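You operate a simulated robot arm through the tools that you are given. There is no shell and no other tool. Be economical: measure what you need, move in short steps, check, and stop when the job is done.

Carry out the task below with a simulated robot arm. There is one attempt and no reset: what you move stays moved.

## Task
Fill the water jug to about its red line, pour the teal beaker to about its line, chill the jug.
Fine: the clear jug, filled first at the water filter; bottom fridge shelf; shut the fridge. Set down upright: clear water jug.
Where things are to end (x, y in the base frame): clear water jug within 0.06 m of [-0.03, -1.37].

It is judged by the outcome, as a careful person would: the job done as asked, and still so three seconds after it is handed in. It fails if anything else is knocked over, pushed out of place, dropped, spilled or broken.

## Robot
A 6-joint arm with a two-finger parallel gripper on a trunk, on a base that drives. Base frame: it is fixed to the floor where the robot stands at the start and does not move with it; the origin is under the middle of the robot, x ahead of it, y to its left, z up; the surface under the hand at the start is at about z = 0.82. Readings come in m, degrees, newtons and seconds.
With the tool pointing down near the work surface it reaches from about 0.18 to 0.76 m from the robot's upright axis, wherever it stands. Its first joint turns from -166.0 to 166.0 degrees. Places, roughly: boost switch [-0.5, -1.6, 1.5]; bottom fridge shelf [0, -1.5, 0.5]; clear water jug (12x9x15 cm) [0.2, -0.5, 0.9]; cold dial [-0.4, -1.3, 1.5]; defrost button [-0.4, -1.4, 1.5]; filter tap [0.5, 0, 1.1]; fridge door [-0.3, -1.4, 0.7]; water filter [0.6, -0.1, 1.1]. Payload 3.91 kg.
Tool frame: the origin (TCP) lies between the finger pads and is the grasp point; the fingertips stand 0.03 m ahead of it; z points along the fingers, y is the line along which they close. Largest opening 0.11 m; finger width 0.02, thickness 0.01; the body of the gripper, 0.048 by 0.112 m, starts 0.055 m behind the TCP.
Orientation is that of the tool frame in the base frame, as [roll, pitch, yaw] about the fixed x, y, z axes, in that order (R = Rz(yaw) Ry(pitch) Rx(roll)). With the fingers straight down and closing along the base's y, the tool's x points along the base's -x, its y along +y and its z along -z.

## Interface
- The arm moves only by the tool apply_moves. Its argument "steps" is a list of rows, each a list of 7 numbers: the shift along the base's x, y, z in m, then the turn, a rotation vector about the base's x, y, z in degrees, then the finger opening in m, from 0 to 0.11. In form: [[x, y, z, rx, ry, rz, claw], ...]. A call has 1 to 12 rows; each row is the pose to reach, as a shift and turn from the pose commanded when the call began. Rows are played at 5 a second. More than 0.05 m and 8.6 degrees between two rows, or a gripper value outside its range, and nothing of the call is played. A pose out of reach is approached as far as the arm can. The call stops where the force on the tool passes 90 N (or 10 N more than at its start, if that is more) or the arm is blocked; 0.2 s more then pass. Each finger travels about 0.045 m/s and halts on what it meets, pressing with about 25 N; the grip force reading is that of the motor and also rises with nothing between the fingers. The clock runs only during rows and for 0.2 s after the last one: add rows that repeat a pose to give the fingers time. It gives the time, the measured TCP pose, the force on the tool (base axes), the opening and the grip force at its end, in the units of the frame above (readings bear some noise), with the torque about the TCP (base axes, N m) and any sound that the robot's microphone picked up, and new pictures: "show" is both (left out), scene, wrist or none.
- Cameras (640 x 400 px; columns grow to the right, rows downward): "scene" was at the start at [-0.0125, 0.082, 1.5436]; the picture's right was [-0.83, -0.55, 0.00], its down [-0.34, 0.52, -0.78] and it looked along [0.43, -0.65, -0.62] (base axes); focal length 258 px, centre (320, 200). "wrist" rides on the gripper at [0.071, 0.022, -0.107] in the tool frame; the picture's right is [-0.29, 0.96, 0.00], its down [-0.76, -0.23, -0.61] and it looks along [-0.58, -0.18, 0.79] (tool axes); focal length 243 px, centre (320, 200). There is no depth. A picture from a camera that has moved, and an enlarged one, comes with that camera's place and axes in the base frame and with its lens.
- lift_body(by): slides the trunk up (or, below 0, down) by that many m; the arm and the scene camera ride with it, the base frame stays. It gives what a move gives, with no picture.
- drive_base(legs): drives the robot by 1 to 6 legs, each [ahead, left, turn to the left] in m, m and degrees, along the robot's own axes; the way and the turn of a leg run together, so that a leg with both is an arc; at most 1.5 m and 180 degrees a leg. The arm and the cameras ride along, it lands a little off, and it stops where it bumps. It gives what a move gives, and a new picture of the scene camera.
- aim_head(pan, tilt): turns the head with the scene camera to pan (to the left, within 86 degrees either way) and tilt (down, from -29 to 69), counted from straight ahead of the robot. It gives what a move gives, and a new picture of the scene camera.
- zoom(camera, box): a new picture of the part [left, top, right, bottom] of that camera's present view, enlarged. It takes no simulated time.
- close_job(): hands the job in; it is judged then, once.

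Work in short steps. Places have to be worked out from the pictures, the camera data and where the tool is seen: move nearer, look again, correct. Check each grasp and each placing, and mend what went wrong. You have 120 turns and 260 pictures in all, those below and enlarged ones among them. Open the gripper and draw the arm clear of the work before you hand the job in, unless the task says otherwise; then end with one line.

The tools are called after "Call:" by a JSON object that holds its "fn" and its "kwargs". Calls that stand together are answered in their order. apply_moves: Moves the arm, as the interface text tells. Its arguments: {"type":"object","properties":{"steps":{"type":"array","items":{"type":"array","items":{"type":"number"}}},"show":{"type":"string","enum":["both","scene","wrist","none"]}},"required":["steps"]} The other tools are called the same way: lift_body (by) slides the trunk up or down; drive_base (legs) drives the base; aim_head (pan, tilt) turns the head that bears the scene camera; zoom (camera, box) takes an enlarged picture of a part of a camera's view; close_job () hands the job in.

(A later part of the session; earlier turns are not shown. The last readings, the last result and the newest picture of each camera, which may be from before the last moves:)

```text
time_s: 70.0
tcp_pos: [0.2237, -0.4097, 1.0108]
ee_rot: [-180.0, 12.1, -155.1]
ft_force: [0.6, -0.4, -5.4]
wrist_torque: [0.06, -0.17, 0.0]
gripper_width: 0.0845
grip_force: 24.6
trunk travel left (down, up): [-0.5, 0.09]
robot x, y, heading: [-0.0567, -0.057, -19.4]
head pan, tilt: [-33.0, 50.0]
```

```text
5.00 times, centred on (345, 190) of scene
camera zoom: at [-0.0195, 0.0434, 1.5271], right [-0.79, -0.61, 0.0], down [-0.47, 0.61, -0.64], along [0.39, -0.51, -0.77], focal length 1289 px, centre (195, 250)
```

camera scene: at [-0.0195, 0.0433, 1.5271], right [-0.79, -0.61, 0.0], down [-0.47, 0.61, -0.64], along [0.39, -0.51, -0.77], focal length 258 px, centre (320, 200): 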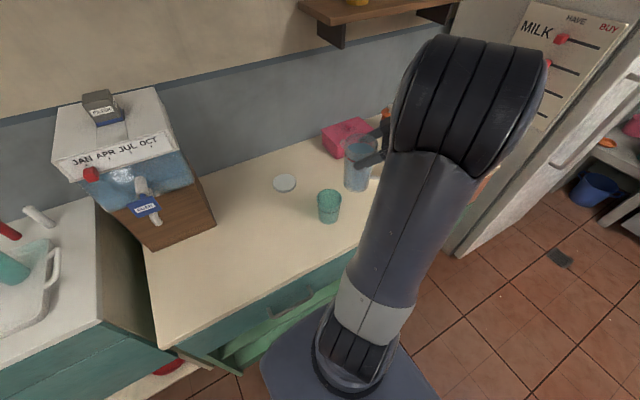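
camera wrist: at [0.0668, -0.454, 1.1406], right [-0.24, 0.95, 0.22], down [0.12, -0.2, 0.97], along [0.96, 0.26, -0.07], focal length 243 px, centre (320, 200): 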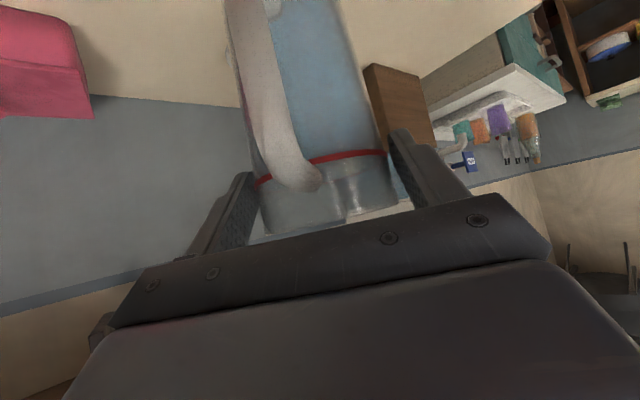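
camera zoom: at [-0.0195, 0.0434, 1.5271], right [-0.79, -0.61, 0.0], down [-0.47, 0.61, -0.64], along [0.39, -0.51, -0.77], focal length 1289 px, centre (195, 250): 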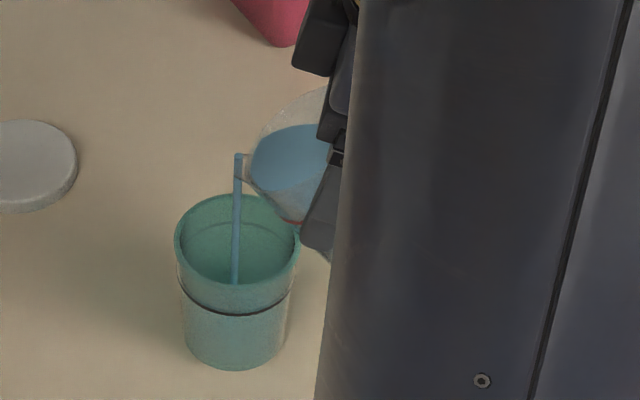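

Water runs cleanly into the beaker at 38°. I hold and watch.

Call:
{"fn": "apply_moves", "kwargs": {"steps": [[0, 0, 0, 0, 0, 0, 0.05], [0, 0, 0, 0, 0, 0, 0.05], [0, 0, 0, 0, 0, 0, 0.05]], "show": "none"}}

Call:
{"fn": "zoom", "kwargs": {"camera": "scene", "box": [305, 150, 385, 230]}}

```text
time_s: 70.8
tcp_pos: [0.2239, -0.4108, 1.0101]
ee_rot: [179.9, 12.0, -155.0]
ft_force: [-0.2, 0.0, -5.4]
wrist_torque: [0.07, -0.17, 0.03]
gripper_width: 0.0843
grip_force: 24.9
trunk travel left (down, up): [-0.5, 0.09]
robot x, y, heading: [-0.0581, -0.0622, -19.7]
head pan, tilt: [-33.0, 50.0]
```

```text
5.00 times, centred on (345, 190) of scene
camera zoom: at [-0.0195, 0.0434, 1.5271], right [-0.79, -0.61, 0.0], down [-0.47, 0.61, -0.64], along [0.39, -0.51, -0.77], focal length 1289 px, centre (195, 250)
```

zoom: 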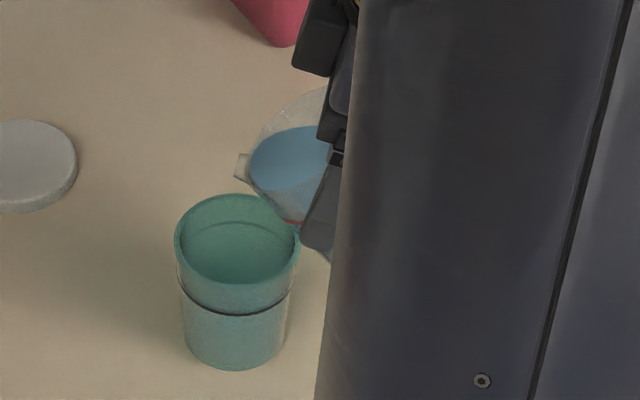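

The flow stops by itself at each angle, which makes this easy to control. I add 7°, then wait.

Call:
{"fn": "apply_moves", "kwargs": {"steps": [[0, 0, 0, -0.85, 1.8, 0, 0.05], [0, 0, 0, -1.7, 3.6, 0, 0.05], [0.002, 0.001, 0, -2.3, 5, 0, 0.05], [0.002, 0.001, 0, -3, 6.4, 0, 0.05], [0.002, 0.001, 0, -3, 6.4, 0, 0.05]], "show": "none"}}

Call:
{"fn": "zoom", "kwargs": {"camera": "scene", "box": [305, 150, 385, 230]}}

```text
time_s: 72.0
tcp_pos: [0.2254, -0.4091, 1.0098]
ee_rot: [179.9, 4.7, -155.0]
ft_force: [0.0, -0.4, -5.3]
wrist_torque: [0.09, -0.17, -0.01]
gripper_width: 0.0842
grip_force: 25.5
trunk travel left (down, up): [-0.5, 0.09]
robot x, y, heading: [-0.0605, -0.0611, -19.4]
head pan, tilt: [-33.0, 50.0]
```

```text
5.00 times, centred on (345, 190) of scene
camera zoom: at [-0.0195, 0.0434, 1.5271], right [-0.79, -0.61, 0.0], down [-0.47, 0.61, -0.64], along [0.39, -0.51, -0.77], focal length 1289 px, centre (195, 250)
```

zoom: 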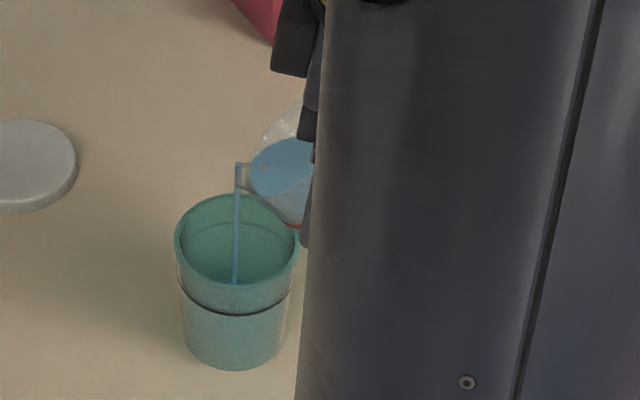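

Call:
{"fn": "apply_moves", "kwargs": {"steps": [[0, 0, 0, 0, 0, 0, 0.05], [0, 0, 0, -0.85, 1.8, 0, 0.05], [0, 0, 0, -1.7, 3.6, 0, 0.05], [0.002, 0.001, 0, -2.3, 5, 0, 0.05], [0.002, 0.001, 0, -3, 6.4, 0, 0.05], [0.002, 0.001, 0, -3, 6.4, 0, 0.05], [0.002, 0.001, 0, -3, 6.4, 0, 0.05]], "show": "none"}}

Call:
{"fn": "zoom", "kwargs": {"camera": "scene", "box": [305, 150, 385, 230]}}

```text
time_s: 73.6
tcp_pos: [0.2273, -0.4087, 1.0092]
ee_rot: [180.0, -2.1, -155.0]
ft_force: [-0.2, 0.7, -3.7]
wrist_torque: [0.09, -0.15, 0.0]
gripper_width: 0.0842
grip_force: 24.8
trunk travel left (down, up): [-0.5, 0.09]
robot x, y, heading: [-0.0602, -0.0573, -19.5]
head pan, tilt: [-33.0, 50.0]
```

```text
5.00 times, centred on (345, 190) of scene
camera zoom: at [-0.0195, 0.0434, 1.5271], right [-0.79, -0.61, 0.0], down [-0.47, 0.61, -0.64], along [0.39, -0.51, -0.77], focal length 1289 px, centre (195, 250)
```

zoom: 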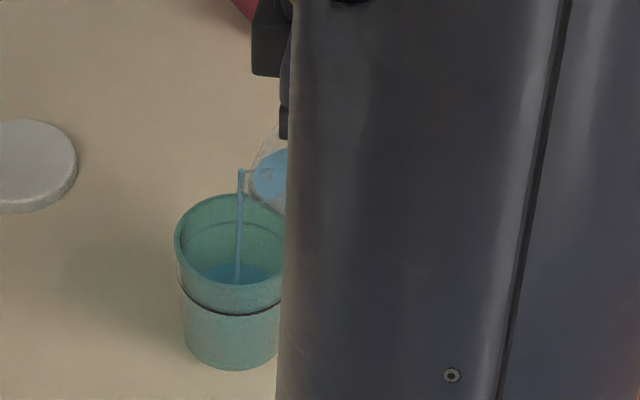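

The water surface appears inside the beaker (back edge at row ~263; the line's back is at ~222). A little more.

Call:
{"fn": "apply_moves", "kwargs": {"steps": [[0, 0, 0, 0, 0, 0, 0.05], [0, 0, 0, -0.85, 1.8, 0, 0.05], [0, 0, 0, -1.7, 3.6, 0, 0.05], [0.001, 0.0005, 0, -1.7, 3.6, 0, 0.05], [0.001, 0.0005, 0, -1.7, 3.6, 0, 0.05], [0.001, 0.0005, 0, -1.7, 3.6, 0, 0.05]], "show": "none"}}

Call:
{"fn": "zoom", "kwargs": {"camera": "scene", "box": [320, 170, 380, 230]}}

```text
time_s: 75.0
tcp_pos: [0.2303, -0.4097, 1.0099]
ee_rot: [180.0, -6.1, -155.0]
ft_force: [-0.1, 0.1, -4.0]
wrist_torque: [0.08, -0.15, -0.03]
gripper_width: 0.0841
grip_force: 25.1
trunk travel left (down, up): [-0.5, 0.09]
robot x, y, heading: [-0.0623, -0.0603, -19.4]
head pan, tilt: [-33.0, 50.0]
```

```text
6.67 times, centred on (350, 200) of scene
camera zoom: at [-0.0195, 0.0435, 1.5271], right [-0.79, -0.61, 0.0], down [-0.47, 0.61, -0.64], along [0.39, -0.51, -0.77], focal length 1718 px, centre (120, 200)
```

zoom: 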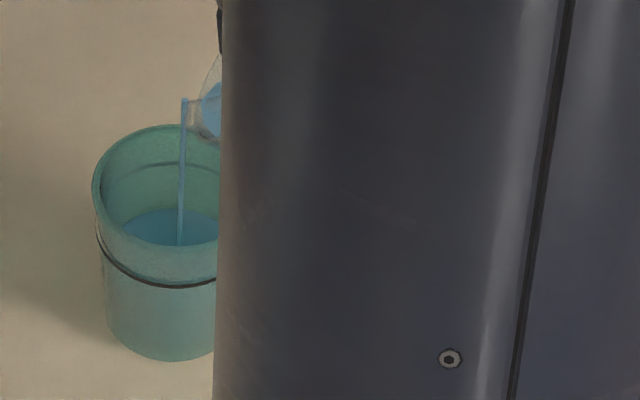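

Call:
{"fn": "apply_moves", "kwargs": {"steps": [[0, 0, 0, 0, 0, 0, 0.05], [0, 0, 0, -0.85, 1.8, 0, 0.05], [0, 0, 0, -1.7, 3.6, 0, 0.05], [0.001, 0.0005, 0, -2.1, 4.5, 0, 0.05], [0.001, 0.0005, 0, -2.1, 4.5, 0, 0.05], [0.001, 0.0005, 0, -2.1, 4.5, 0, 0.05], [0.001, 0.0005, 0, -2.1, 4.5, 0, 0.05]], "show": "none"}}

Call:
{"fn": "zoom", "kwargs": {"camera": "scene", "box": [320, 170, 380, 230]}}

```text
time_s: 76.6
tcp_pos: [0.2297, -0.4076, 1.0097]
ee_rot: [-179.9, -11.0, -155.0]
ft_force: [0.1, 0.1, -4.6]
wrist_torque: [0.09, -0.12, 0.01]
gripper_width: 0.0841
grip_force: 25.3
trunk travel left (down, up): [-0.5, 0.09]
robot x, y, heading: [-0.0623, -0.0617, -19.3]
head pan, tilt: [-33.0, 50.0]
```

```text
6.67 times, centred on (350, 200) of scene
camera zoom: at [-0.0195, 0.0435, 1.5271], right [-0.79, -0.61, 0.0], down [-0.47, 0.61, -0.64], along [0.39, -0.51, -0.77], focal length 1718 px, centre (120, 200)
```

zoom: 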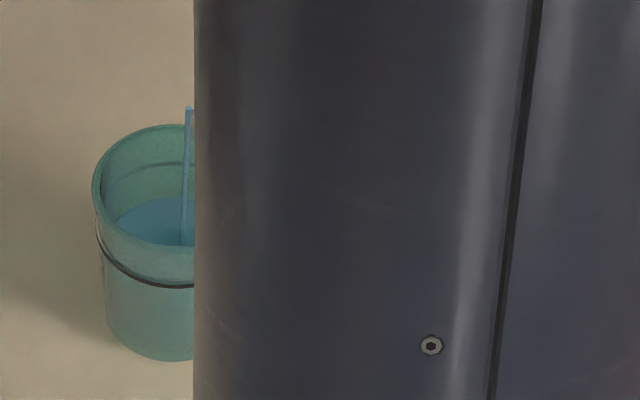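

Back edge now at ~198 (target ~162). Continuing.

Call:
{"fn": "apply_moves", "kwargs": {"steps": [[0, 0, 0, -0.85, 1.8, 0, 0.05], [0, 0, 0, -1.7, 3.6, 0, 0.05], [0.001, 0.0005, 0, -2.1, 4.5, 0, 0.05], [0.001, 0.0005, 0, -2.1, 4.5, 0, 0.05], [0.001, 0.0005, 0, -2.1, 4.5, 0, 0.05], [0.001, 0.0005, 0, -2.1, 4.5, 0, 0.05]], "show": "none"}}

Call:
{"fn": "zoom", "kwargs": {"camera": "scene", "box": [320, 170, 380, 230]}}

Call:
{"fn": "zoom", "kwargs": {"camera": "wrist", "box": [160, 0, 480, 200]}}

```text
time_s: 78.0
tcp_pos: [0.2307, -0.4068, 1.0085]
ee_rot: [180.0, -16.0, -155.0]
ft_force: [-0.5, 0.1, -3.4]
wrist_torque: [0.04, -0.12, 0.03]
gripper_width: 0.0843
grip_force: 24.8
trunk travel left (down, up): [-0.5, 0.09]
robot x, y, heading: [-0.0596, -0.0614, -19.4]
head pan, tilt: [-33.0, 50.0]
```

```text
6.67 times, centred on (350, 200) of scene
camera zoom: at [-0.0195, 0.0435, 1.5271], right [-0.79, -0.61, 0.0], down [-0.47, 0.61, -0.64], along [0.39, -0.51, -0.77], focal length 1718 px, centre (120, 200)
```

zoom: 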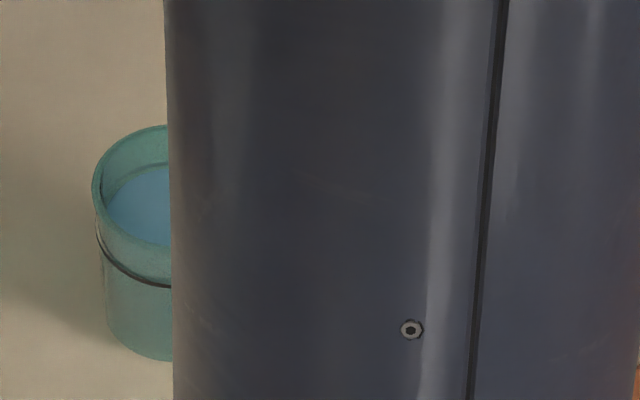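

```text
2.00 times, centred on (320, 100) of wrist
camera zoom: at [0.1867, -0.4022, 1.1324], right [-0.15, 0.99, -0.08], down [0.91, 0.17, 0.38], along [0.38, -0.02, -0.92], focal length 485 px, centre (320, 400)
```

zoom: 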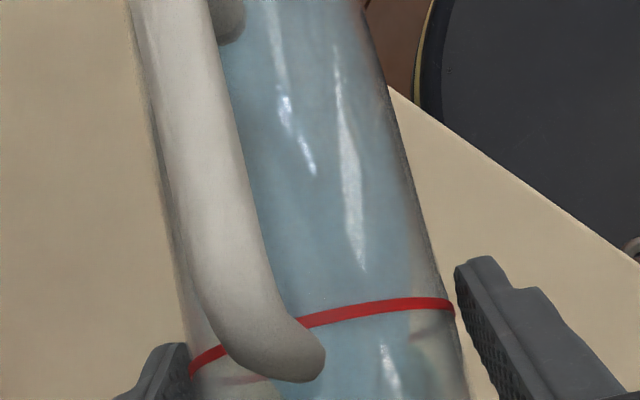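

Call:
{"fn": "zoom", "kwargs": {"camera": "scene", "box": [330, 180, 360, 220]}}

```text
10.00 times, centred on (345, 200) of scene
camera zoom: at [-0.0195, 0.0435, 1.5271], right [-0.79, -0.61, 0.0], down [-0.47, 0.61, -0.64], along [0.39, -0.51, -0.77], focal length 2577 px, centre (70, 200)
```

zoom: 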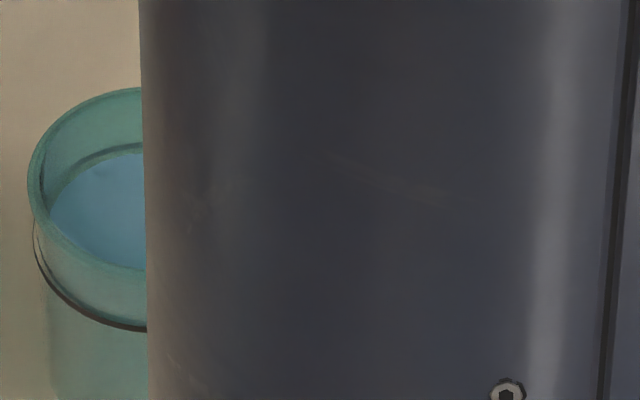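

Within about 3 mm of the line; I tilt back upright now, rising at the same time.

Call:
{"fn": "apply_moves", "kwargs": {"steps": [[0, 0, 0.005, 3.4, -7.25, 0, 0.05], [0, 0, 0.015, 6.8, -14.5, 0, 0.05], [-0.004, -0.002, 0.03, 10.1, -21.7, 0, 0.05], [-0.008, -0.004, 0.05, 13.5, -29, 0, 0.05], [-0.012, -0.006, 0.07, 16.9, -36.2, 0, 0.05], [-0.02, -0.01, 0.09, 20.3, -43.5, 0, 0.05], [-0.03, -0.014, 0.11, 23.7, -50.7, 0, 0.05], [-0.04, -0.019, 0.12, 27.1, -58, 0, 0.05], [-0.05, -0.023, 0.125, 27.9, -59.8, 0, 0.05]], "show": "none"}}

Call:
{"fn": "zoom", "kwargs": {"camera": "scene", "box": [300, 140, 380, 230]}}

```text
time_s: 80.0
tcp_pos: [0.1799, -0.4297, 1.1343]
ee_rot: [-179.8, 50.1, -155.0]
ft_force: [0.8, 0.5, -2.2]
wrist_torque: [0.01, 0.01, -0.01]
gripper_width: 0.0843
grip_force: 24.6
trunk travel left (down, up): [-0.5, 0.09]
robot x, y, heading: [-0.0596, -0.0626, -19.7]
head pan, tilt: [-33.0, 50.0]
```

```text
4.44 times, centred on (340, 185) of scene
camera zoom: at [-0.0197, 0.0433, 1.5272], right [-0.79, -0.61, 0.0], down [-0.47, 0.61, -0.64], along [0.39, -0.51, -0.77], focal length 1145 px, centre (231, 267)
```

zoom: 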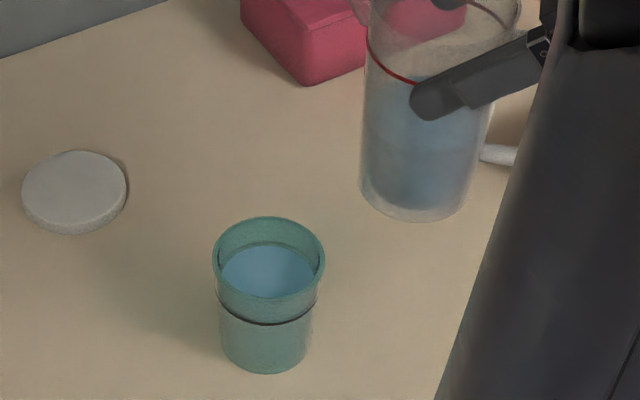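

Call:
{"fn": "zoom", "kwargs": {"camera": "scene", "box": [335, 180, 375, 225]}}

```text
8.89 times, centred on (355, 202) of scene
camera zoom: at [-0.0197, 0.0433, 1.5272], right [-0.79, -0.61, 0.0], down [-0.47, 0.61, -0.64], along [0.39, -0.51, -0.77], focal length 2291 px, centre (9, 178)
```

zoom: 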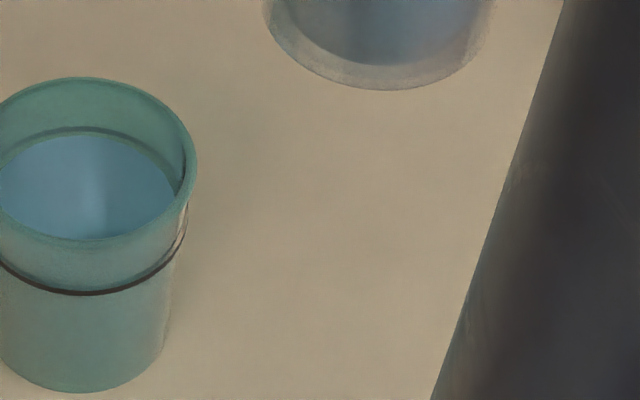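

The beaker is filled to its line with nothing spilt. Before opening the fridge I set the jug down on a free spot at about (0.20, -0.50), handle towards the front of the counter.

Call:
{"fn": "apply_moves", "kwargs": {"steps": [[0.003, -0.014, 0, 0, 0, -7, 0.05], [0.006, -0.028, 0, 0, 0, -14, 0.05], [0.009, -0.042, 0, 0, 0, -21, 0.05], [0.012, -0.056, 0, 0, 0, -28, 0.05], [0.016, -0.07, 0, 0, 0, -35, 0.05], [0.016, -0.07, -0.04, 0, 0, -35, 0.05], [0.016, -0.07, -0.08, 0, 0, -35, 0.05], [0.016, -0.07, -0.12, 0, 0, -35, 0.05], [0.016, -0.07, -0.155, 0, 0, -35, 0.05], [0.016, -0.07, -0.175, 0, 0, -35, 0.05]], "show": "both"}}

```text
time_s: 82.2
tcp_pos: [0.1974, -0.4991, 0.9588]
ee_rot: [179.9, 50.0, 169.9]
ft_force: [0.7, -0.5, -2.7]
wrist_torque: [0.01, 0.0, -0.01]
gripper_width: 0.0841
grip_force: 25.1
trunk travel left (down, up): [-0.5, 0.09]
robot x, y, heading: [-0.0601, -0.0613, -19.6]
head pan, tilt: [-33.0, 50.0]
camera scene: at [-0.0195, 0.0433, 1.5272], right [-0.79, -0.61, 0.0], down [-0.47, 0.61, -0.64], along [0.39, -0.51, -0.77], focal length 258 px, centre (320, 200)
camera wrist: at [0.0754, -0.4542, 0.9744], right [0.35, 0.91, 0.22], down [-0.02, -0.23, 0.97], along [0.94, -0.34, -0.07], focal length 243 px, centre (320, 200)
```

scene: 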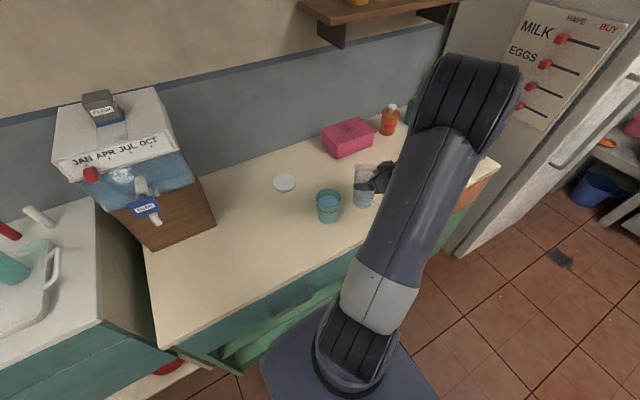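
wrist: 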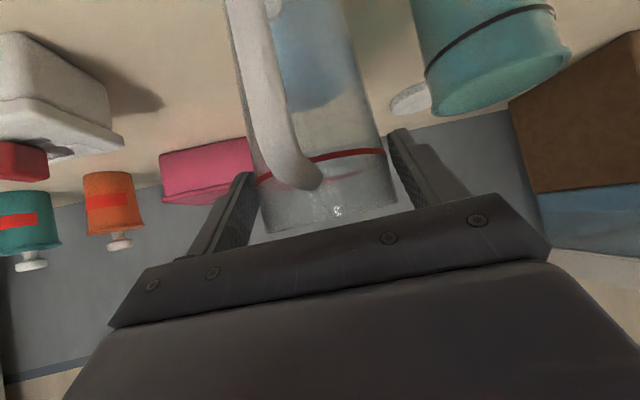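

Just above the counter. I lower the last 18 mm, release and back off along the tool axis.

Call:
{"fn": "apply_moves", "kwargs": {"steps": [[0, 0, -0.01, 0, 0, 0, 0.05], [0, 0, -0.018, 0, 0, 0, 0.05], [0, 0, -0.018, 0, 0, 0, 0.05]], "show": "none"}}

Call:
{"fn": "apply_moves", "kwargs": {"steps": [[0, 0, 0, 0, 0, 0, 0.09], [0, 0, 0, 0, 0, 0, 0.11], [0, 0, 0, 0, 0, 0, 0.11], [-0.03, 0.005, 0.026, 0, 0, 0, 0.11], [-0.06, 0.01, 0.052, 0, 0, 0, 0.11], [-0.09, 0.015, 0.078, 0, 0, 0, 0.11], [-0.115, 0.02, 0.105, 0, 0, 0, 0.11], [-0.115, 0.02, 0.15, 0, 0, 0, 0.11], [-0.115, 0.02, 0.19, 0, 0, 0, 0.11]], "show": "both"}}

```text
time_s: 83.0
tcp_pos: [0.1947, -0.4999, 0.943]
ee_rot: [-179.8, 50.2, 170.2]
ft_force: [0.0, -2.0, 13.3]
wrist_torque: [-0.06, -0.51, -0.06]
gripper_width: 0.0841
grip_force: 25.5
trunk travel left (down, up): [-0.5, 0.09]
robot x, y, heading: [-0.0595, -0.0608, -19.4]
head pan, tilt: [-33.0, 50.0]
```

```text
time_s: 85.0
tcp_pos: [0.0821, -0.4781, 1.1311]
ee_rot: [179.9, 49.9, 170.0]
ft_force: [1.3, 0.7, -1.2]
wrist_torque: [0.01, 0.01, -0.03]
gripper_width: 0.1101
grip_force: 0.0
trunk travel left (down, up): [-0.5, 0.09]
robot x, y, heading: [-0.059, -0.0611, -19.5]
head pan, tilt: [-33.0, 50.0]
camera scene: at [-0.0196, 0.0438, 1.5271], right [-0.79, -0.61, 0.0], down [-0.47, 0.61, -0.64], along [0.39, -0.51, -0.77], focal length 258 px, centre (320, 200)
camera wrist: at [-0.0402, -0.4345, 1.1456], right [0.35, 0.91, 0.22], down [-0.02, -0.23, 0.97], along [0.94, -0.34, -0.07], focal length 243 px, centre (320, 200)
```

scene: 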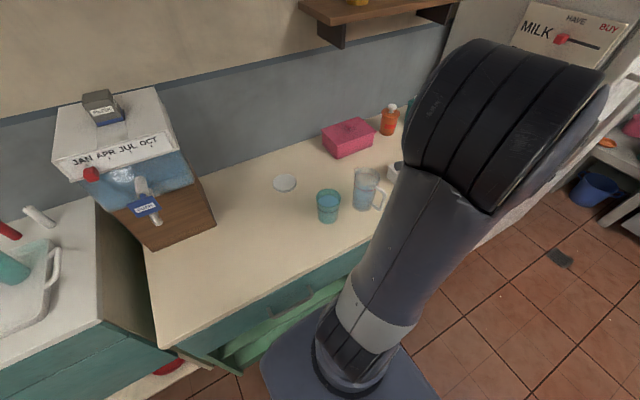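
wrist: 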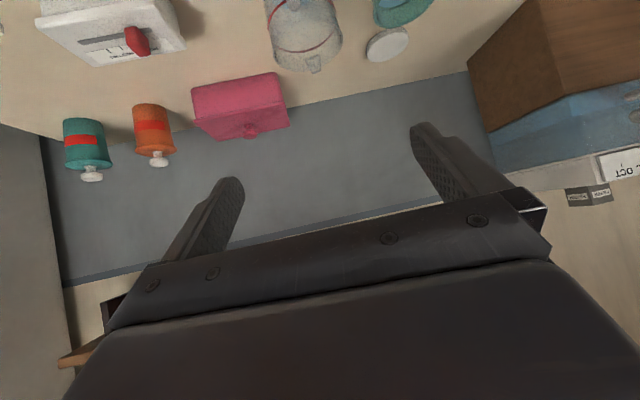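

The jug stands upright and full of its remaining water. I now back away and drive to a spot in front of the fridge to study the door.

Call:
{"fn": "drive_base", "kwargs": {"legs": [[-0.3, 0, 0], [-0.242, -1.136, 0]]}}

Call:
{"fn": "aim_head", "kwargs": {"pan": 0, "tilt": 35}}

```text
time_s: 92.6
tcp_pos: [-0.8178, -1.3695, 1.1305]
ee_rot: [180.0, 50.1, 169.8]
ft_force: [-0.2, -0.2, 0.5]
wrist_torque: [0.0, -0.02, 0.0]
gripper_width: 0.1101
grip_force: 0.0
trunk travel left (down, up): [-0.5, 0.09]
robot x, y, heading: [-0.9579, -0.9474, -19.7]
head pan, tilt: [-33.0, 50.0]
camera scene: at [-0.9174, -0.8457, 1.5271], right [-0.8, -0.61, 0.0], down [-0.46, 0.61, -0.64], along [0.39, -0.51, -0.77], focal length 258 px, centre (320, 200)
```

scene: 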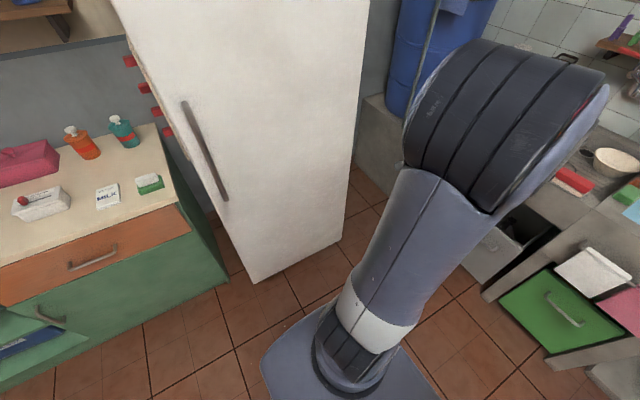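

```text
time_s: 93.6
tcp_pos: [-0.8178, -1.3697, 1.1293]
ee_rot: [179.9, 50.0, 169.8]
ft_force: [0.6, -0.6, -0.2]
wrist_torque: [-0.02, -0.05, 0.0]
gripper_width: 0.11
grip_force: 0.0
trunk travel left (down, up): [-0.5, 0.09]
robot x, y, heading: [-0.9598, -0.9452, -19.7]
head pan, tilt: [0.0, 35.0]
camera scene: at [-0.8812, -0.8142, 1.5488], right [-0.34, -0.94, 0.0], down [-0.54, 0.19, -0.82], along [0.77, -0.28, -0.57], focal length 258 px, centre (320, 200)
```

scene: 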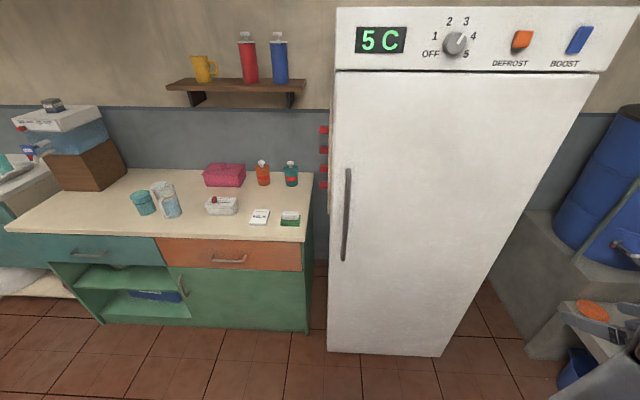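

The fridge has one door with the handle bar on the left and the hinge on the right. I enlarge the handle to measure it, then shift the robot slightly left.

Call:
{"fn": "zoom", "kwargs": {"camera": "scene", "box": [310, 140, 400, 290]}}

Call:
{"fn": "drive_base", "kwargs": {"legs": [[-0.066, 0.154, 0]]}}

Call:
{"fn": "zoom", "kwargs": {"camera": "scene", "box": [330, 120, 450, 290]}}

```text
2.67 times, centred on (355, 215) of scene
camera zoom: at [-0.8812, -0.8142, 1.5488], right [-0.34, -0.94, 0.0], down [-0.54, 0.19, -0.82], along [0.77, -0.28, -0.57], focal length 687 px, centre (227, 160)
```

zoom: 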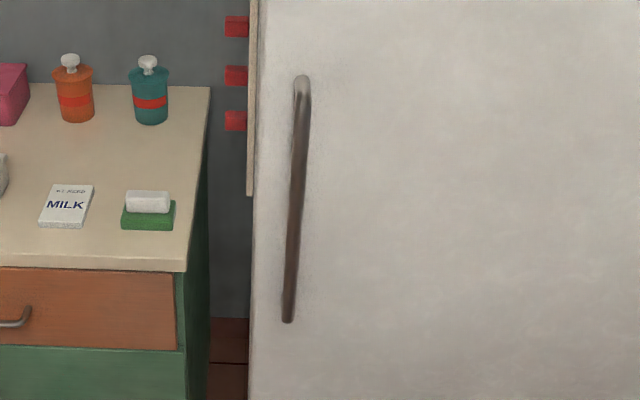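

```text
time_s: 95.0
tcp_pos: [-0.829, -1.1991, 1.1302]
ee_rot: [180.0, 49.9, 169.8]
ft_force: [0.4, 0.1, -0.3]
wrist_torque: [0.03, -0.01, 0.03]
gripper_width: 0.1099
grip_force: 0.0
trunk travel left (down, up): [-0.5, 0.09]
robot x, y, heading: [-0.9675, -0.7806, -19.5]
head pan, tilt: [0.0, 35.0]
camera scene: at [-0.8906, -0.6445, 1.5489], right [-0.34, -0.94, 0.0], down [-0.54, 0.19, -0.82], along [0.77, -0.28, -0.57], focal length 258 px, centre (320, 200)
```

scene: 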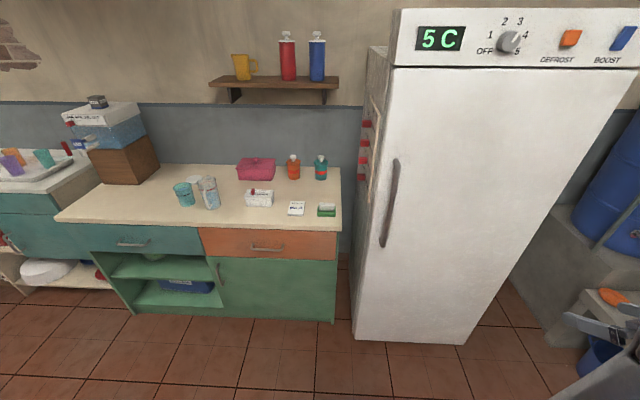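

```text
2.35 times, centred on (390, 205) of scene
camera zoom: at [-0.8906, -0.6445, 1.5489], right [-0.34, -0.94, 0.0], down [-0.54, 0.19, -0.82], along [0.77, -0.28, -0.57], focal length 606 px, centre (155, 188)
```

zoom: 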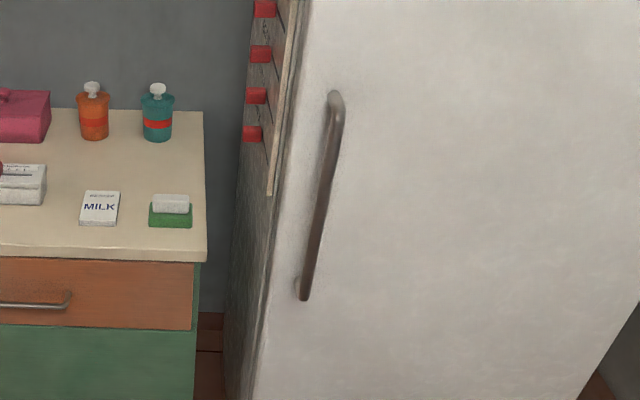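

From the two views the bar is at about (-0.307, -1.110), z 0.85 to 1.20, standing 5 cm off the door. I bring the hand in front of it, open and level, facing the door squarely.

Call:
{"fn": "apply_moves", "kwargs": {"steps": [[0.035, 0.019, -0.014, 0, 0, -1.6, 0.09], [0.07, 0.037, -0.028, 0, 0, -3.2, 0.07], [0.105, 0.056, -0.042, 0, 0, -4.8, 0.06], [0.14, 0.075, -0.056, 0, 0, -6.4, 0.06], [0.175, 0.093, -0.07, 0, 0, -8, 0.06], [0.21, 0.112, -0.084, 0, 0, -9.6, 0.06], [0.245, 0.13, -0.098, 0, 0, -11.2, 0.06], [0.279, 0.149, -0.11, 0, 0, -12.6, 0.06]], "show": "none"}}

Call:
{"fn": "apply_moves", "kwargs": {"steps": [[0.025, -0.004, 0, -3.1, -7.4, 0, 0.06], [0.05, -0.008, 0, -6.2, -14.8, 0, 0.06], [0.075, -0.012, 0, -9.3, -22.1, 0, 0.06], [0.1, -0.016, 0, -12.4, -29.5, 0, 0.06], [0.125, -0.02, 0, -15.5, -36.9, 0, 0.06], [0.15, -0.022, 0, -15.5, -36.9, 0, 0.06], [0.15, -0.022, 0, -15.5, -36.9, 0, 0.06]], "show": "both"}}

```text
time_s: 96.8
tcp_pos: [-0.5512, -1.0512, 1.0213]
ee_rot: [-179.9, 49.9, 157.3]
ft_force: [-0.4, -0.6, 0.2]
wrist_torque: [-0.01, 0.04, -0.01]
gripper_width: 0.0602
grip_force: 0.1
trunk travel left (down, up): [-0.5, 0.09]
robot x, y, heading: [-0.9679, -0.7783, -19.8]
head pan, tilt: [0.0, 35.0]
```

```text
time_s: 98.4
tcp_pos: [-0.412, -1.0985, 1.0224]
ee_rot: [-106.0, 89.8, -127.6]
ft_force: [0.1, 0.7, 0.5]
wrist_torque: [0.0, -0.01, 0.0]
gripper_width: 0.0602
grip_force: 0.1
out of reach, approached as far as the arm can: row 4, 5, 6, 7
trunk travel left (down, up): [-0.5, 0.09]
robot x, y, heading: [-0.9694, -0.7787, -19.6]
head pan, tilt: [0.0, 35.0]
camera scene: at [-0.8904, -0.6447, 1.5489], right [-0.34, -0.94, 0.0], down [-0.54, 0.19, -0.82], along [0.77, -0.28, -0.57], focal length 258 px, centre (320, 200)
camera wrist: at [-0.5036, -1.0378, 0.953], right [0.35, 0.89, 0.29], down [-0.65, 0.01, 0.76], along [0.67, -0.45, 0.58], focal length 243 px, centre (320, 200)
```

scene: 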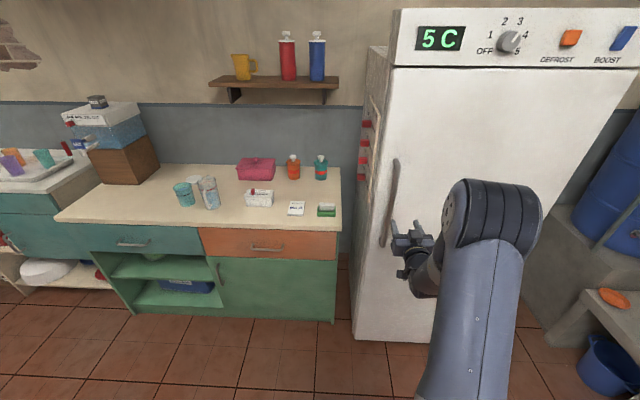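
wrist: 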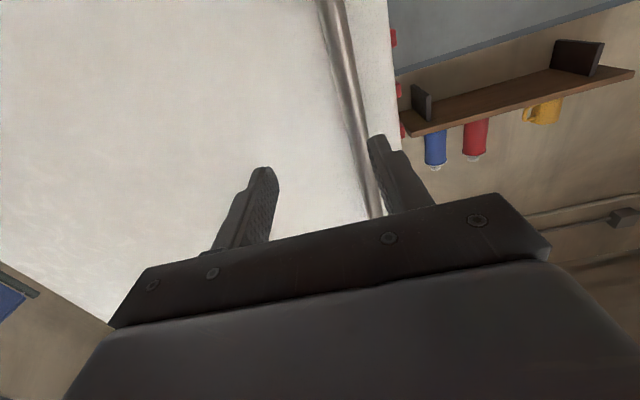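

The level tool is at the end of its reach here, so I draw the hand back and drive 12 cm closer.

Call:
{"fn": "apply_moves", "kwargs": {"steps": [[-0.045, 0.015, 0, 0, 0, 0, 0.06], [-0.09, 0.03, 0, 0, 0, 0, 0.06], [-0.13, 0.05, 0, 0, 0, 0, 0.06], [-0.16, 0.065, 0, 0, 0, 0, 0.06], [-0.16, 0.065, 0, 0, 0, 0, 0.06]], "show": "none"}}

Call:
{"fn": "drive_base", "kwargs": {"legs": [[0.118, 0.02, 0]]}}

```text
time_s: 99.6
tcp_pos: [-0.5721, -1.0487, 1.049]
ee_rot: [111.2, 89.0, 88.9]
ft_force: [0.1, 0.8, -0.2]
wrist_torque: [-0.03, 0.01, -0.03]
gripper_width: 0.06
grip_force: 0.1
out of reach, approached as far as the arm can: row 1, 2, 3, 4, 5
trunk travel left (down, up): [-0.5, 0.09]
robot x, y, heading: [-0.9697, -0.7794, -19.4]
head pan, tilt: [0.0, 35.0]
```

```text
time_s: 100.9
tcp_pos: [-0.4532, -1.0727, 1.0485]
ee_rot: [112.8, 89.2, 90.3]
ft_force: [0.1, 0.1, 0.1]
wrist_torque: [0.01, -0.01, 0.01]
gripper_width: 0.06
grip_force: 0.0
trunk travel left (down, up): [-0.5, 0.09]
robot x, y, heading: [-0.8478, -0.799, -19.7]
head pan, tilt: [0.0, 35.0]
camera scene: at [-0.7719, -0.6662, 1.5489], right [-0.34, -0.94, 0.0], down [-0.54, 0.19, -0.82], along [0.77, -0.28, -0.57], focal length 258 px, centre (320, 200)
```

scene: 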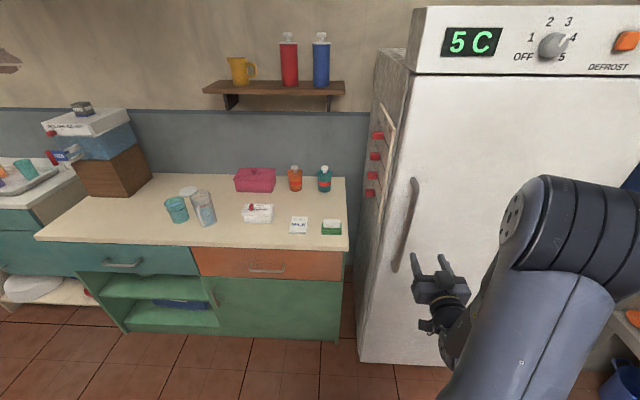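

The level pose is awkward at this shoulder height, so I lower the trunk 0.2 m and raise the hand back to handle height.

Call:
{"fn": "lift_body", "kwargs": {"by": -0.2}}

Call:
{"fn": "apply_moves", "kwargs": {"steps": [[0.0, 0.01, 0.04, 0, 0, 0, 0.06], [0.01, 0.015, 0.08, 0, 0, 0, 0.06], [0.02, 0.015, 0.12, 0, 0, 0, 0.06], [0.03, 0.015, 0.15, 0, 0, 0, 0.06], [0.03, 0.015, 0.15, 0, 0, 0, 0.06]], "show": "both"}}

```text
time_s: 103.0
tcp_pos: [-0.453, -1.0711, 0.8501]
ee_rot: [112.4, 89.1, 89.8]
ft_force: [0.8, 0.0, 0.1]
wrist_torque: [-0.01, -0.04, -0.03]
gripper_width: 0.0601
grip_force: 0.0
trunk travel left (down, up): [-0.3, 0.29]
robot x, y, heading: [-0.8469, -0.8034, -20.1]
head pan, tilt: [0.0, 35.0]
```

```text
time_s: 104.2
tcp_pos: [-0.4235, -1.0576, 1.0002]
ee_rot: [111.6, 89.1, 89.1]
ft_force: [-0.2, -0.1, -0.3]
wrist_torque: [0.0, 0.0, -0.01]
gripper_width: 0.0598
grip_force: 0.0
trunk travel left (down, up): [-0.3, 0.29]
robot x, y, heading: [-0.8508, -0.8033, -20.1]
head pan, tilt: [0.0, 35.0]
camera scene: at [-0.7721, -0.6661, 1.3489], right [-0.34, -0.94, 0.0], down [-0.54, 0.19, -0.82], along [0.77, -0.28, -0.57], focal length 258 px, centre (320, 200)
camera wrist: at [-0.5139, -0.994, 0.9299], right [0.37, 0.88, 0.3], down [-0.65, 0.01, 0.76], along [0.67, -0.48, 0.57], focal length 243 px, centre (320, 200)
```

scene: 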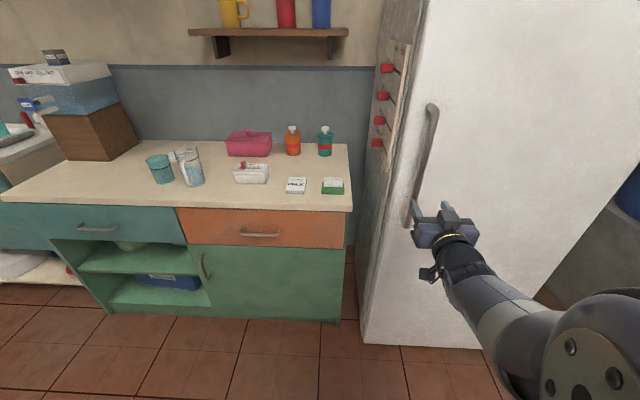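
wrist: 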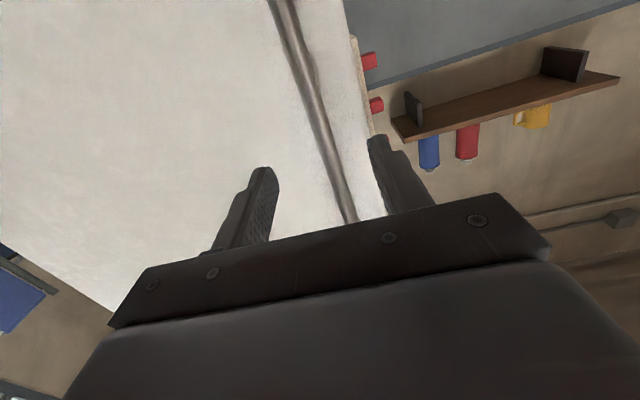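

The bar lies between the fingers, 12 cm ahead. I move forward and close on it.

Call:
{"fn": "apply_moves", "kwargs": {"steps": [[0.035, -0.017, 0, 0, 0, 0, 0.06], [0.07, -0.034, 0, 0, 0, 0, 0.06], [0.1, -0.048, 0, 0, 0, 0, 0.06], [0.108, -0.051, 0, 0, 0, 0, 0.06], [0.108, -0.051, 0, 0, 0, 0, 0.04], [0.108, -0.051, 0, 0, 0, 0, 0.02], [0.108, -0.051, 0, 0, 0, 0, 0.005], [0.108, -0.051, 0, 0, 0, 0, 0.005]], "show": "both"}}

```text
time_s: 106.0
tcp_pos: [-0.3129, -1.1062, 0.9987]
ee_rot: [118.4, 89.3, 96.1]
ft_force: [4.7, 11.1, -1.2]
wrist_torque: [-0.72, 0.06, 0.08]
gripper_width: 0.0179
grip_force: 45.2
trunk travel left (down, up): [-0.3, 0.29]
robot x, y, heading: [-0.8489, -0.8035, -19.9]
head pan, tilt: [0.0, 35.0]
camera scene: at [-0.7715, -0.6648, 1.3487], right [-0.34, -0.94, 0.0], down [-0.54, 0.19, -0.82], along [0.77, -0.28, -0.57], focal length 258 px, centre (320, 200)
camera wrist: at [-0.4039, -1.0432, 0.9289], right [0.36, 0.88, 0.3], down [-0.65, 0.01, 0.76], along [0.67, -0.47, 0.57], focal length 243 px, centre (320, 200)
```

scene: 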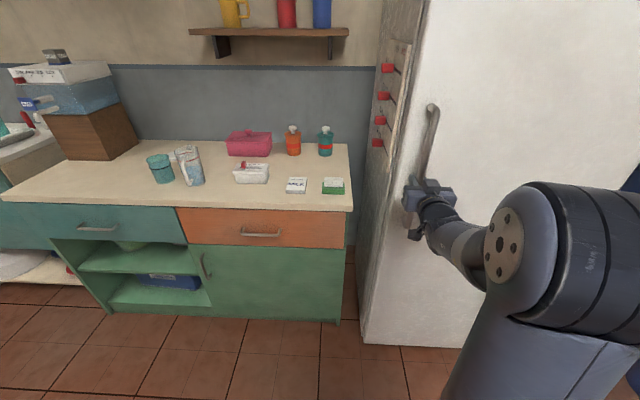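
wrist: 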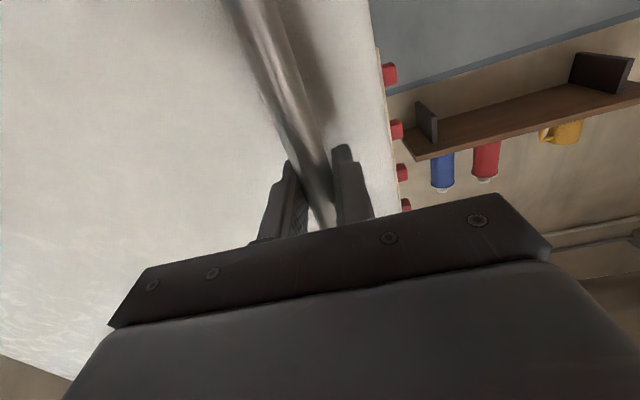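

Firmly on the bar (1.8 cm). I start pulling along the door's arc, turning the hand with it.

Call:
{"fn": "apply_moves", "kwargs": {"steps": [[-0.024, 0.007, 0, 0, 0, 2.5, 0.005], [-0.048, 0.0127, 0, 0, 0, 5, 0.005], [-0.073, 0.0173, 0, 0, 0, 7.5, 0.005], [-0.098, 0.0212, 0, 0, 0, 10, 0.005]], "show": "scene"}}

```text
time_s: 107.0
tcp_pos: [-0.4149, -1.0883, 0.9981]
ee_rot: [114.0, 89.1, 101.4]
ft_force: [-0.1, 0.5, -3.8]
wrist_torque: [-0.84, 0.14, -0.28]
gripper_width: 0.0178
grip_force: 44.9
trunk travel left (down, up): [-0.3, 0.29]
robot x, y, heading: [-0.8472, -0.8056, -19.7]
head pan, tilt: [0.0, 35.0]
camera scene: at [-0.7719, -0.6664, 1.3488], right [-0.34, -0.94, 0.0], down [-0.54, 0.19, -0.82], along [0.77, -0.28, -0.57], focal length 258 px, centre (320, 200)
```

scene: 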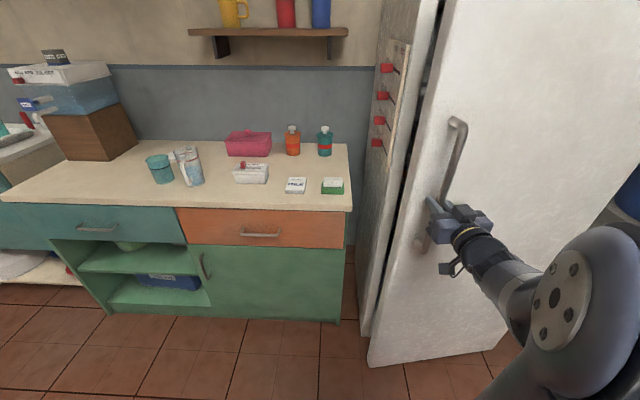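

The door opens with little force. I keep pulling.

Call:
{"fn": "apply_moves", "kwargs": {"steps": [[-0.025, 0.0025, 0, 0, 0, 2.5, 0.005], [-0.05, 0.0041, 0, 0, 0, 5, 0.005], [-0.075, 0.0045, 0, 0, 0, 7.5, 0.005], [-0.1, 0.0038, 0, 0, 0, 10, 0.005], [-0.125, 0.002, 0, 0, 0, 12.5, 0.005], [-0.15, -0.0008, 0, 0, 0, 15, 0.005]], "show": "scene"}}

```text
time_s: 108.4
tcp_pos: [-0.5627, -1.0937, 0.9989]
ee_rot: [114.1, 89.1, 116.0]
ft_force: [8.1, -49.5, 3.2]
wrist_torque: [-0.83, 0.08, -0.04]
gripper_width: 0.0176
grip_force: 45.1
trunk travel left (down, up): [-0.3, 0.29]
robot x, y, heading: [-0.8481, -0.8022, -19.8]
head pan, tilt: [0.0, 35.0]
camera scene: at [-0.7709, -0.6718, 1.3495], right [-0.34, -0.94, 0.0], down [-0.54, 0.2, -0.82], along [0.77, -0.28, -0.58], focal length 258 px, centre (320, 200)
```

scene: 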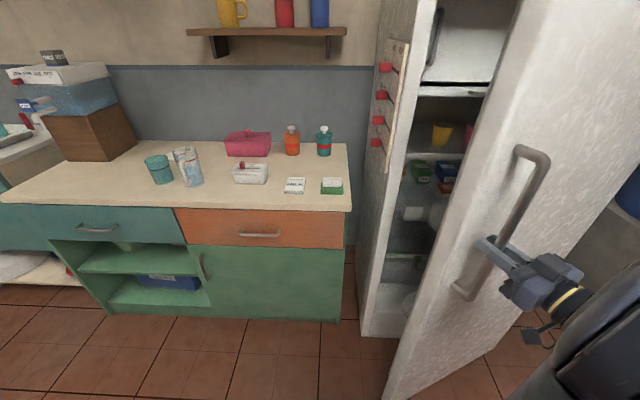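

About 25° open, but my arc is slightly wide (50 N sideways). I relax towards the hinge and check the force.

Call:
{"fn": "apply_moves", "kwargs": {"steps": [[0, -0.008, 0, 0, 0, 0, 0.005], [0, -0.014, 0, 0, 0, 0, 0.005]], "show": "none"}}

```text
time_s: 109.0
tcp_pos: [-0.563, -1.0955, 0.9984]
ee_rot: [112.7, 89.0, 115.9]
ft_force: [-4.3, 23.8, -0.5]
wrist_torque: [-0.87, 0.22, 0.23]
gripper_width: 0.0178
grip_force: 44.9
trunk travel left (down, up): [-0.3, 0.29]
robot x, y, heading: [-0.8509, -0.8013, -19.5]
head pan, tilt: [0.0, 35.0]
```

The hinge is refined to about (-0.464, -1.664). I continue the arc to about 40°.

Call:
{"fn": "apply_moves", "kwargs": {"steps": [[-0.0245, -0.0003, 0, 0, 0, 2.5, 0.005], [-0.049, -0.006, 0, 0, 0, 5, 0.005], [-0.073, -0.013, 0, 0, 0, 7.5, 0.005], [-0.097, -0.021, 0, 0, 0, 10, 0.005], [-0.121, -0.03, 0, 0, 0, 12.5, 0.005], [-0.144, -0.04, 0, 0, 0, 15, 0.005]], "show": "scene"}}

```text
time_s: 110.4
tcp_pos: [-0.6949, -1.1355, 0.998]
ee_rot: [66.3, 89.8, 84.2]
ft_force: [-26.0, 57.7, 33.3]
wrist_torque: [-0.62, -0.2, 0.03]
gripper_width: 0.0179
grip_force: 44.8
out of reach, approached as far as the arm can: row 6
trunk travel left (down, up): [-0.3, 0.29]
robot x, y, heading: [-0.8556, -0.7991, -19.6]
head pan, tilt: [0.0, 35.0]
camera scene: at [-0.7758, -0.6575, 1.3494], right [-0.34, -0.94, 0.0], down [-0.54, 0.19, -0.82], along [0.77, -0.28, -0.57], focal length 258 px, centre (320, 200)
```

scene: 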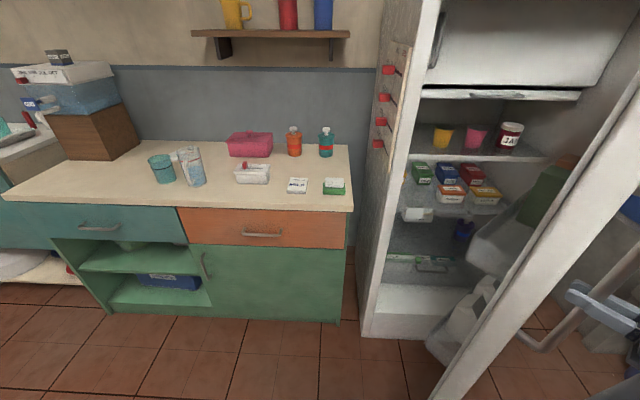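

The door is about 40° open and the shelves are visible. I release the handle and withdraw the hand outward.

Call:
{"fn": "apply_moves", "kwargs": {"steps": [[0.01, 0, 0, 0, 0, 0, 0.03], [0.01, 0, 0, 0, 0, 0, 0.06], [0.01, 0, 0, 0, 0, 0, 0.07], [-0.03, -0.012, 0, 0, 0, 0, 0.07], [-0.06, -0.022, 0, 0, 0, 0, 0.07], [-0.08, -0.03, 0, 0, 0, 0, 0.07]], "show": "wrist"}}

Call:
{"fn": "zoom", "kwargs": {"camera": "scene", "box": [350, 60, 640, 400]}}

```text
time_s: 111.8
tcp_pos: [-0.7017, -1.1656, 0.9678]
ee_rot: [122.1, 89.1, 139.4]
ft_force: [-2.7, 5.8, 1.8]
wrist_torque: [0.01, -0.04, 0.21]
gripper_width: 0.073
grip_force: 3.2
out of reach, approached as far as the arm can: row 4, 5, 6
trunk travel left (down, up): [-0.3, 0.29]
robot x, y, heading: [-0.8492, -0.7982, -19.8]
head pan, tilt: [0.0, 35.0]
camera wrist: at [-0.8116, -1.1754, 0.8997], right [-0.28, 0.91, 0.3], down [-0.5, -0.41, 0.76], along [0.82, 0.06, 0.57], focal length 243 px, centre (320, 200)
```

wrist: 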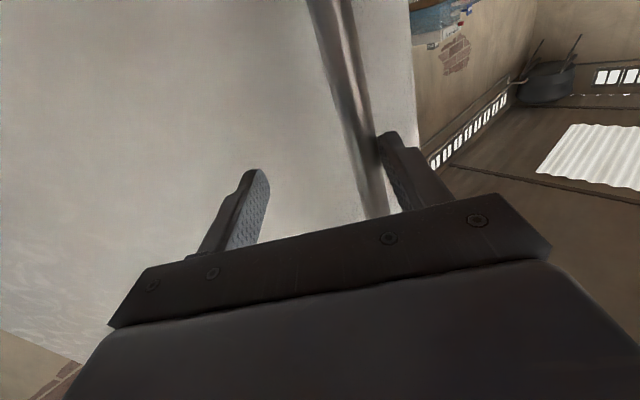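

```text
1.18 times, centred on (495, 230) of scene
camera zoom: at [-0.7725, -0.6654, 1.3488], right [-0.34, -0.94, 0.0], down [-0.54, 0.19, -0.82], along [0.77, -0.28, -0.57], focal length 303 px, centre (114, 165)
```

zoom: 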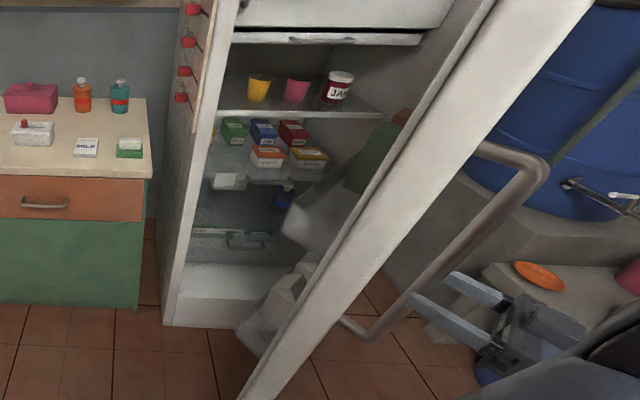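

The arm is too folded to retreat, so I withdraw with the base instead: first straight back from the bar, then aside past the door's edge.

Call:
{"fn": "drive_base", "kwargs": {"legs": [[-0.11, -0.084, 0], [-0.132, 0.23, 0]]}}

Call:
{"fn": "aim_head", "kwargs": {"pan": -25, "tilt": 30}}

```text
time_s: 114.7
tcp_pos: [-0.8825, -0.9446, 0.9684]
ee_rot: [121.6, 89.0, 138.5]
ft_force: [0.7, -0.9, 0.6]
wrist_torque: [0.0, 0.01, 0.02]
gripper_width: 0.07
grip_force: 0.0
trunk travel left (down, up): [-0.3, 0.29]
robot x, y, heading: [-1.031, -0.5792, -20.3]
head pan, tilt: [0.0, 35.0]
camera scene: at [-0.9488, -0.4443, 1.3489], right [-0.35, -0.94, 0.0], down [-0.54, 0.2, -0.82], along [0.77, -0.28, -0.57], focal length 258 px, centre (320, 200)
```

scene: 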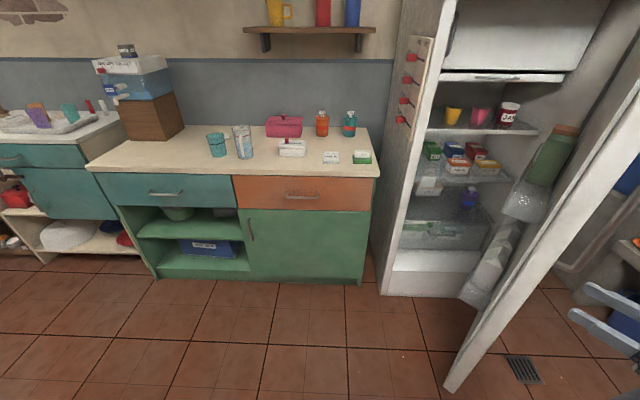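

```text
time_s: 115.5
tcp_pos: [-0.8825, -0.9444, 0.9682]
ee_rot: [121.8, 88.9, 138.7]
ft_force: [-0.2, -0.6, 0.0]
wrist_torque: [0.01, 0.0, 0.0]
gripper_width: 0.0698
grip_force: 0.1
trunk travel left (down, up): [-0.3, 0.29]
robot x, y, heading: [-1.0264, -0.5788, -20.1]
head pan, tilt: [-25.0, 30.0]
camera scene: at [-0.9678, -0.4779, 1.3567], right [-0.71, -0.71, 0.0], down [-0.35, 0.35, -0.87], along [0.61, -0.61, -0.5], focal length 258 px, centre (320, 200)
```

scene: 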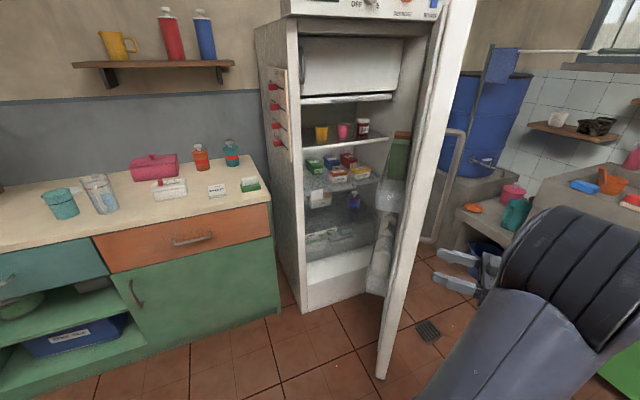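

Great view of the inside. I enlarge it to find the shelves and what stands on them and in the door.

Call:
{"fn": "zoom", "kwargs": {"camera": "scene", "box": [290, 80, 470, 320]}}

Call:
{"fn": "zoom", "kwargs": {"camera": "scene", "box": [290, 170, 420, 300]}}

```text
1.67 times, centred on (380, 200) of scene
camera zoom: at [-0.9678, -0.4779, 1.3567], right [-0.71, -0.71, 0.0], down [-0.35, 0.35, -0.87], along [0.61, -0.61, -0.5], focal length 430 px, centre (220, 200)
```

zoom: 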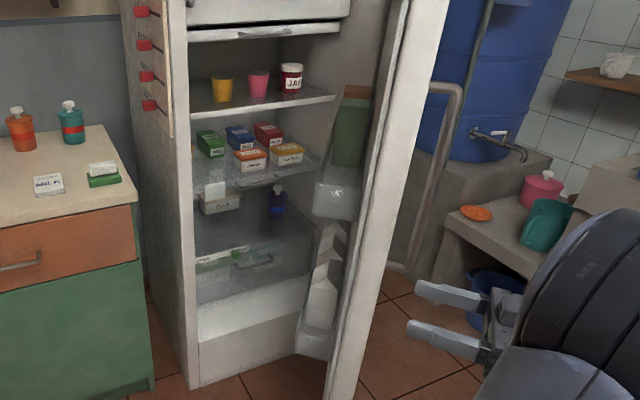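

```text
3.08 times, centred on (355, 235) of scene
camera zoom: at [-0.9678, -0.4779, 1.3567], right [-0.71, -0.71, 0.0], down [-0.35, 0.35, -0.87], along [0.61, -0.61, -0.5], focal length 793 px, centre (212, 92)
```

zoom: 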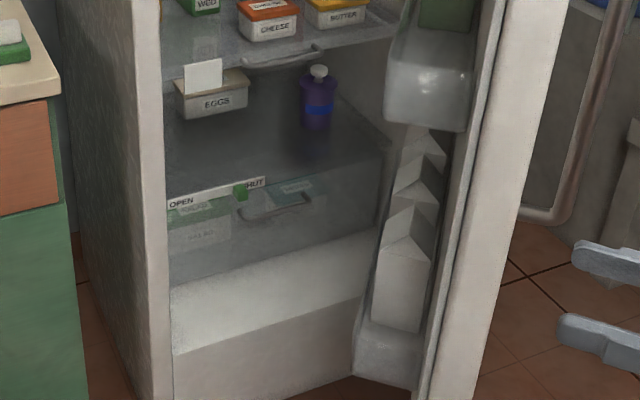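

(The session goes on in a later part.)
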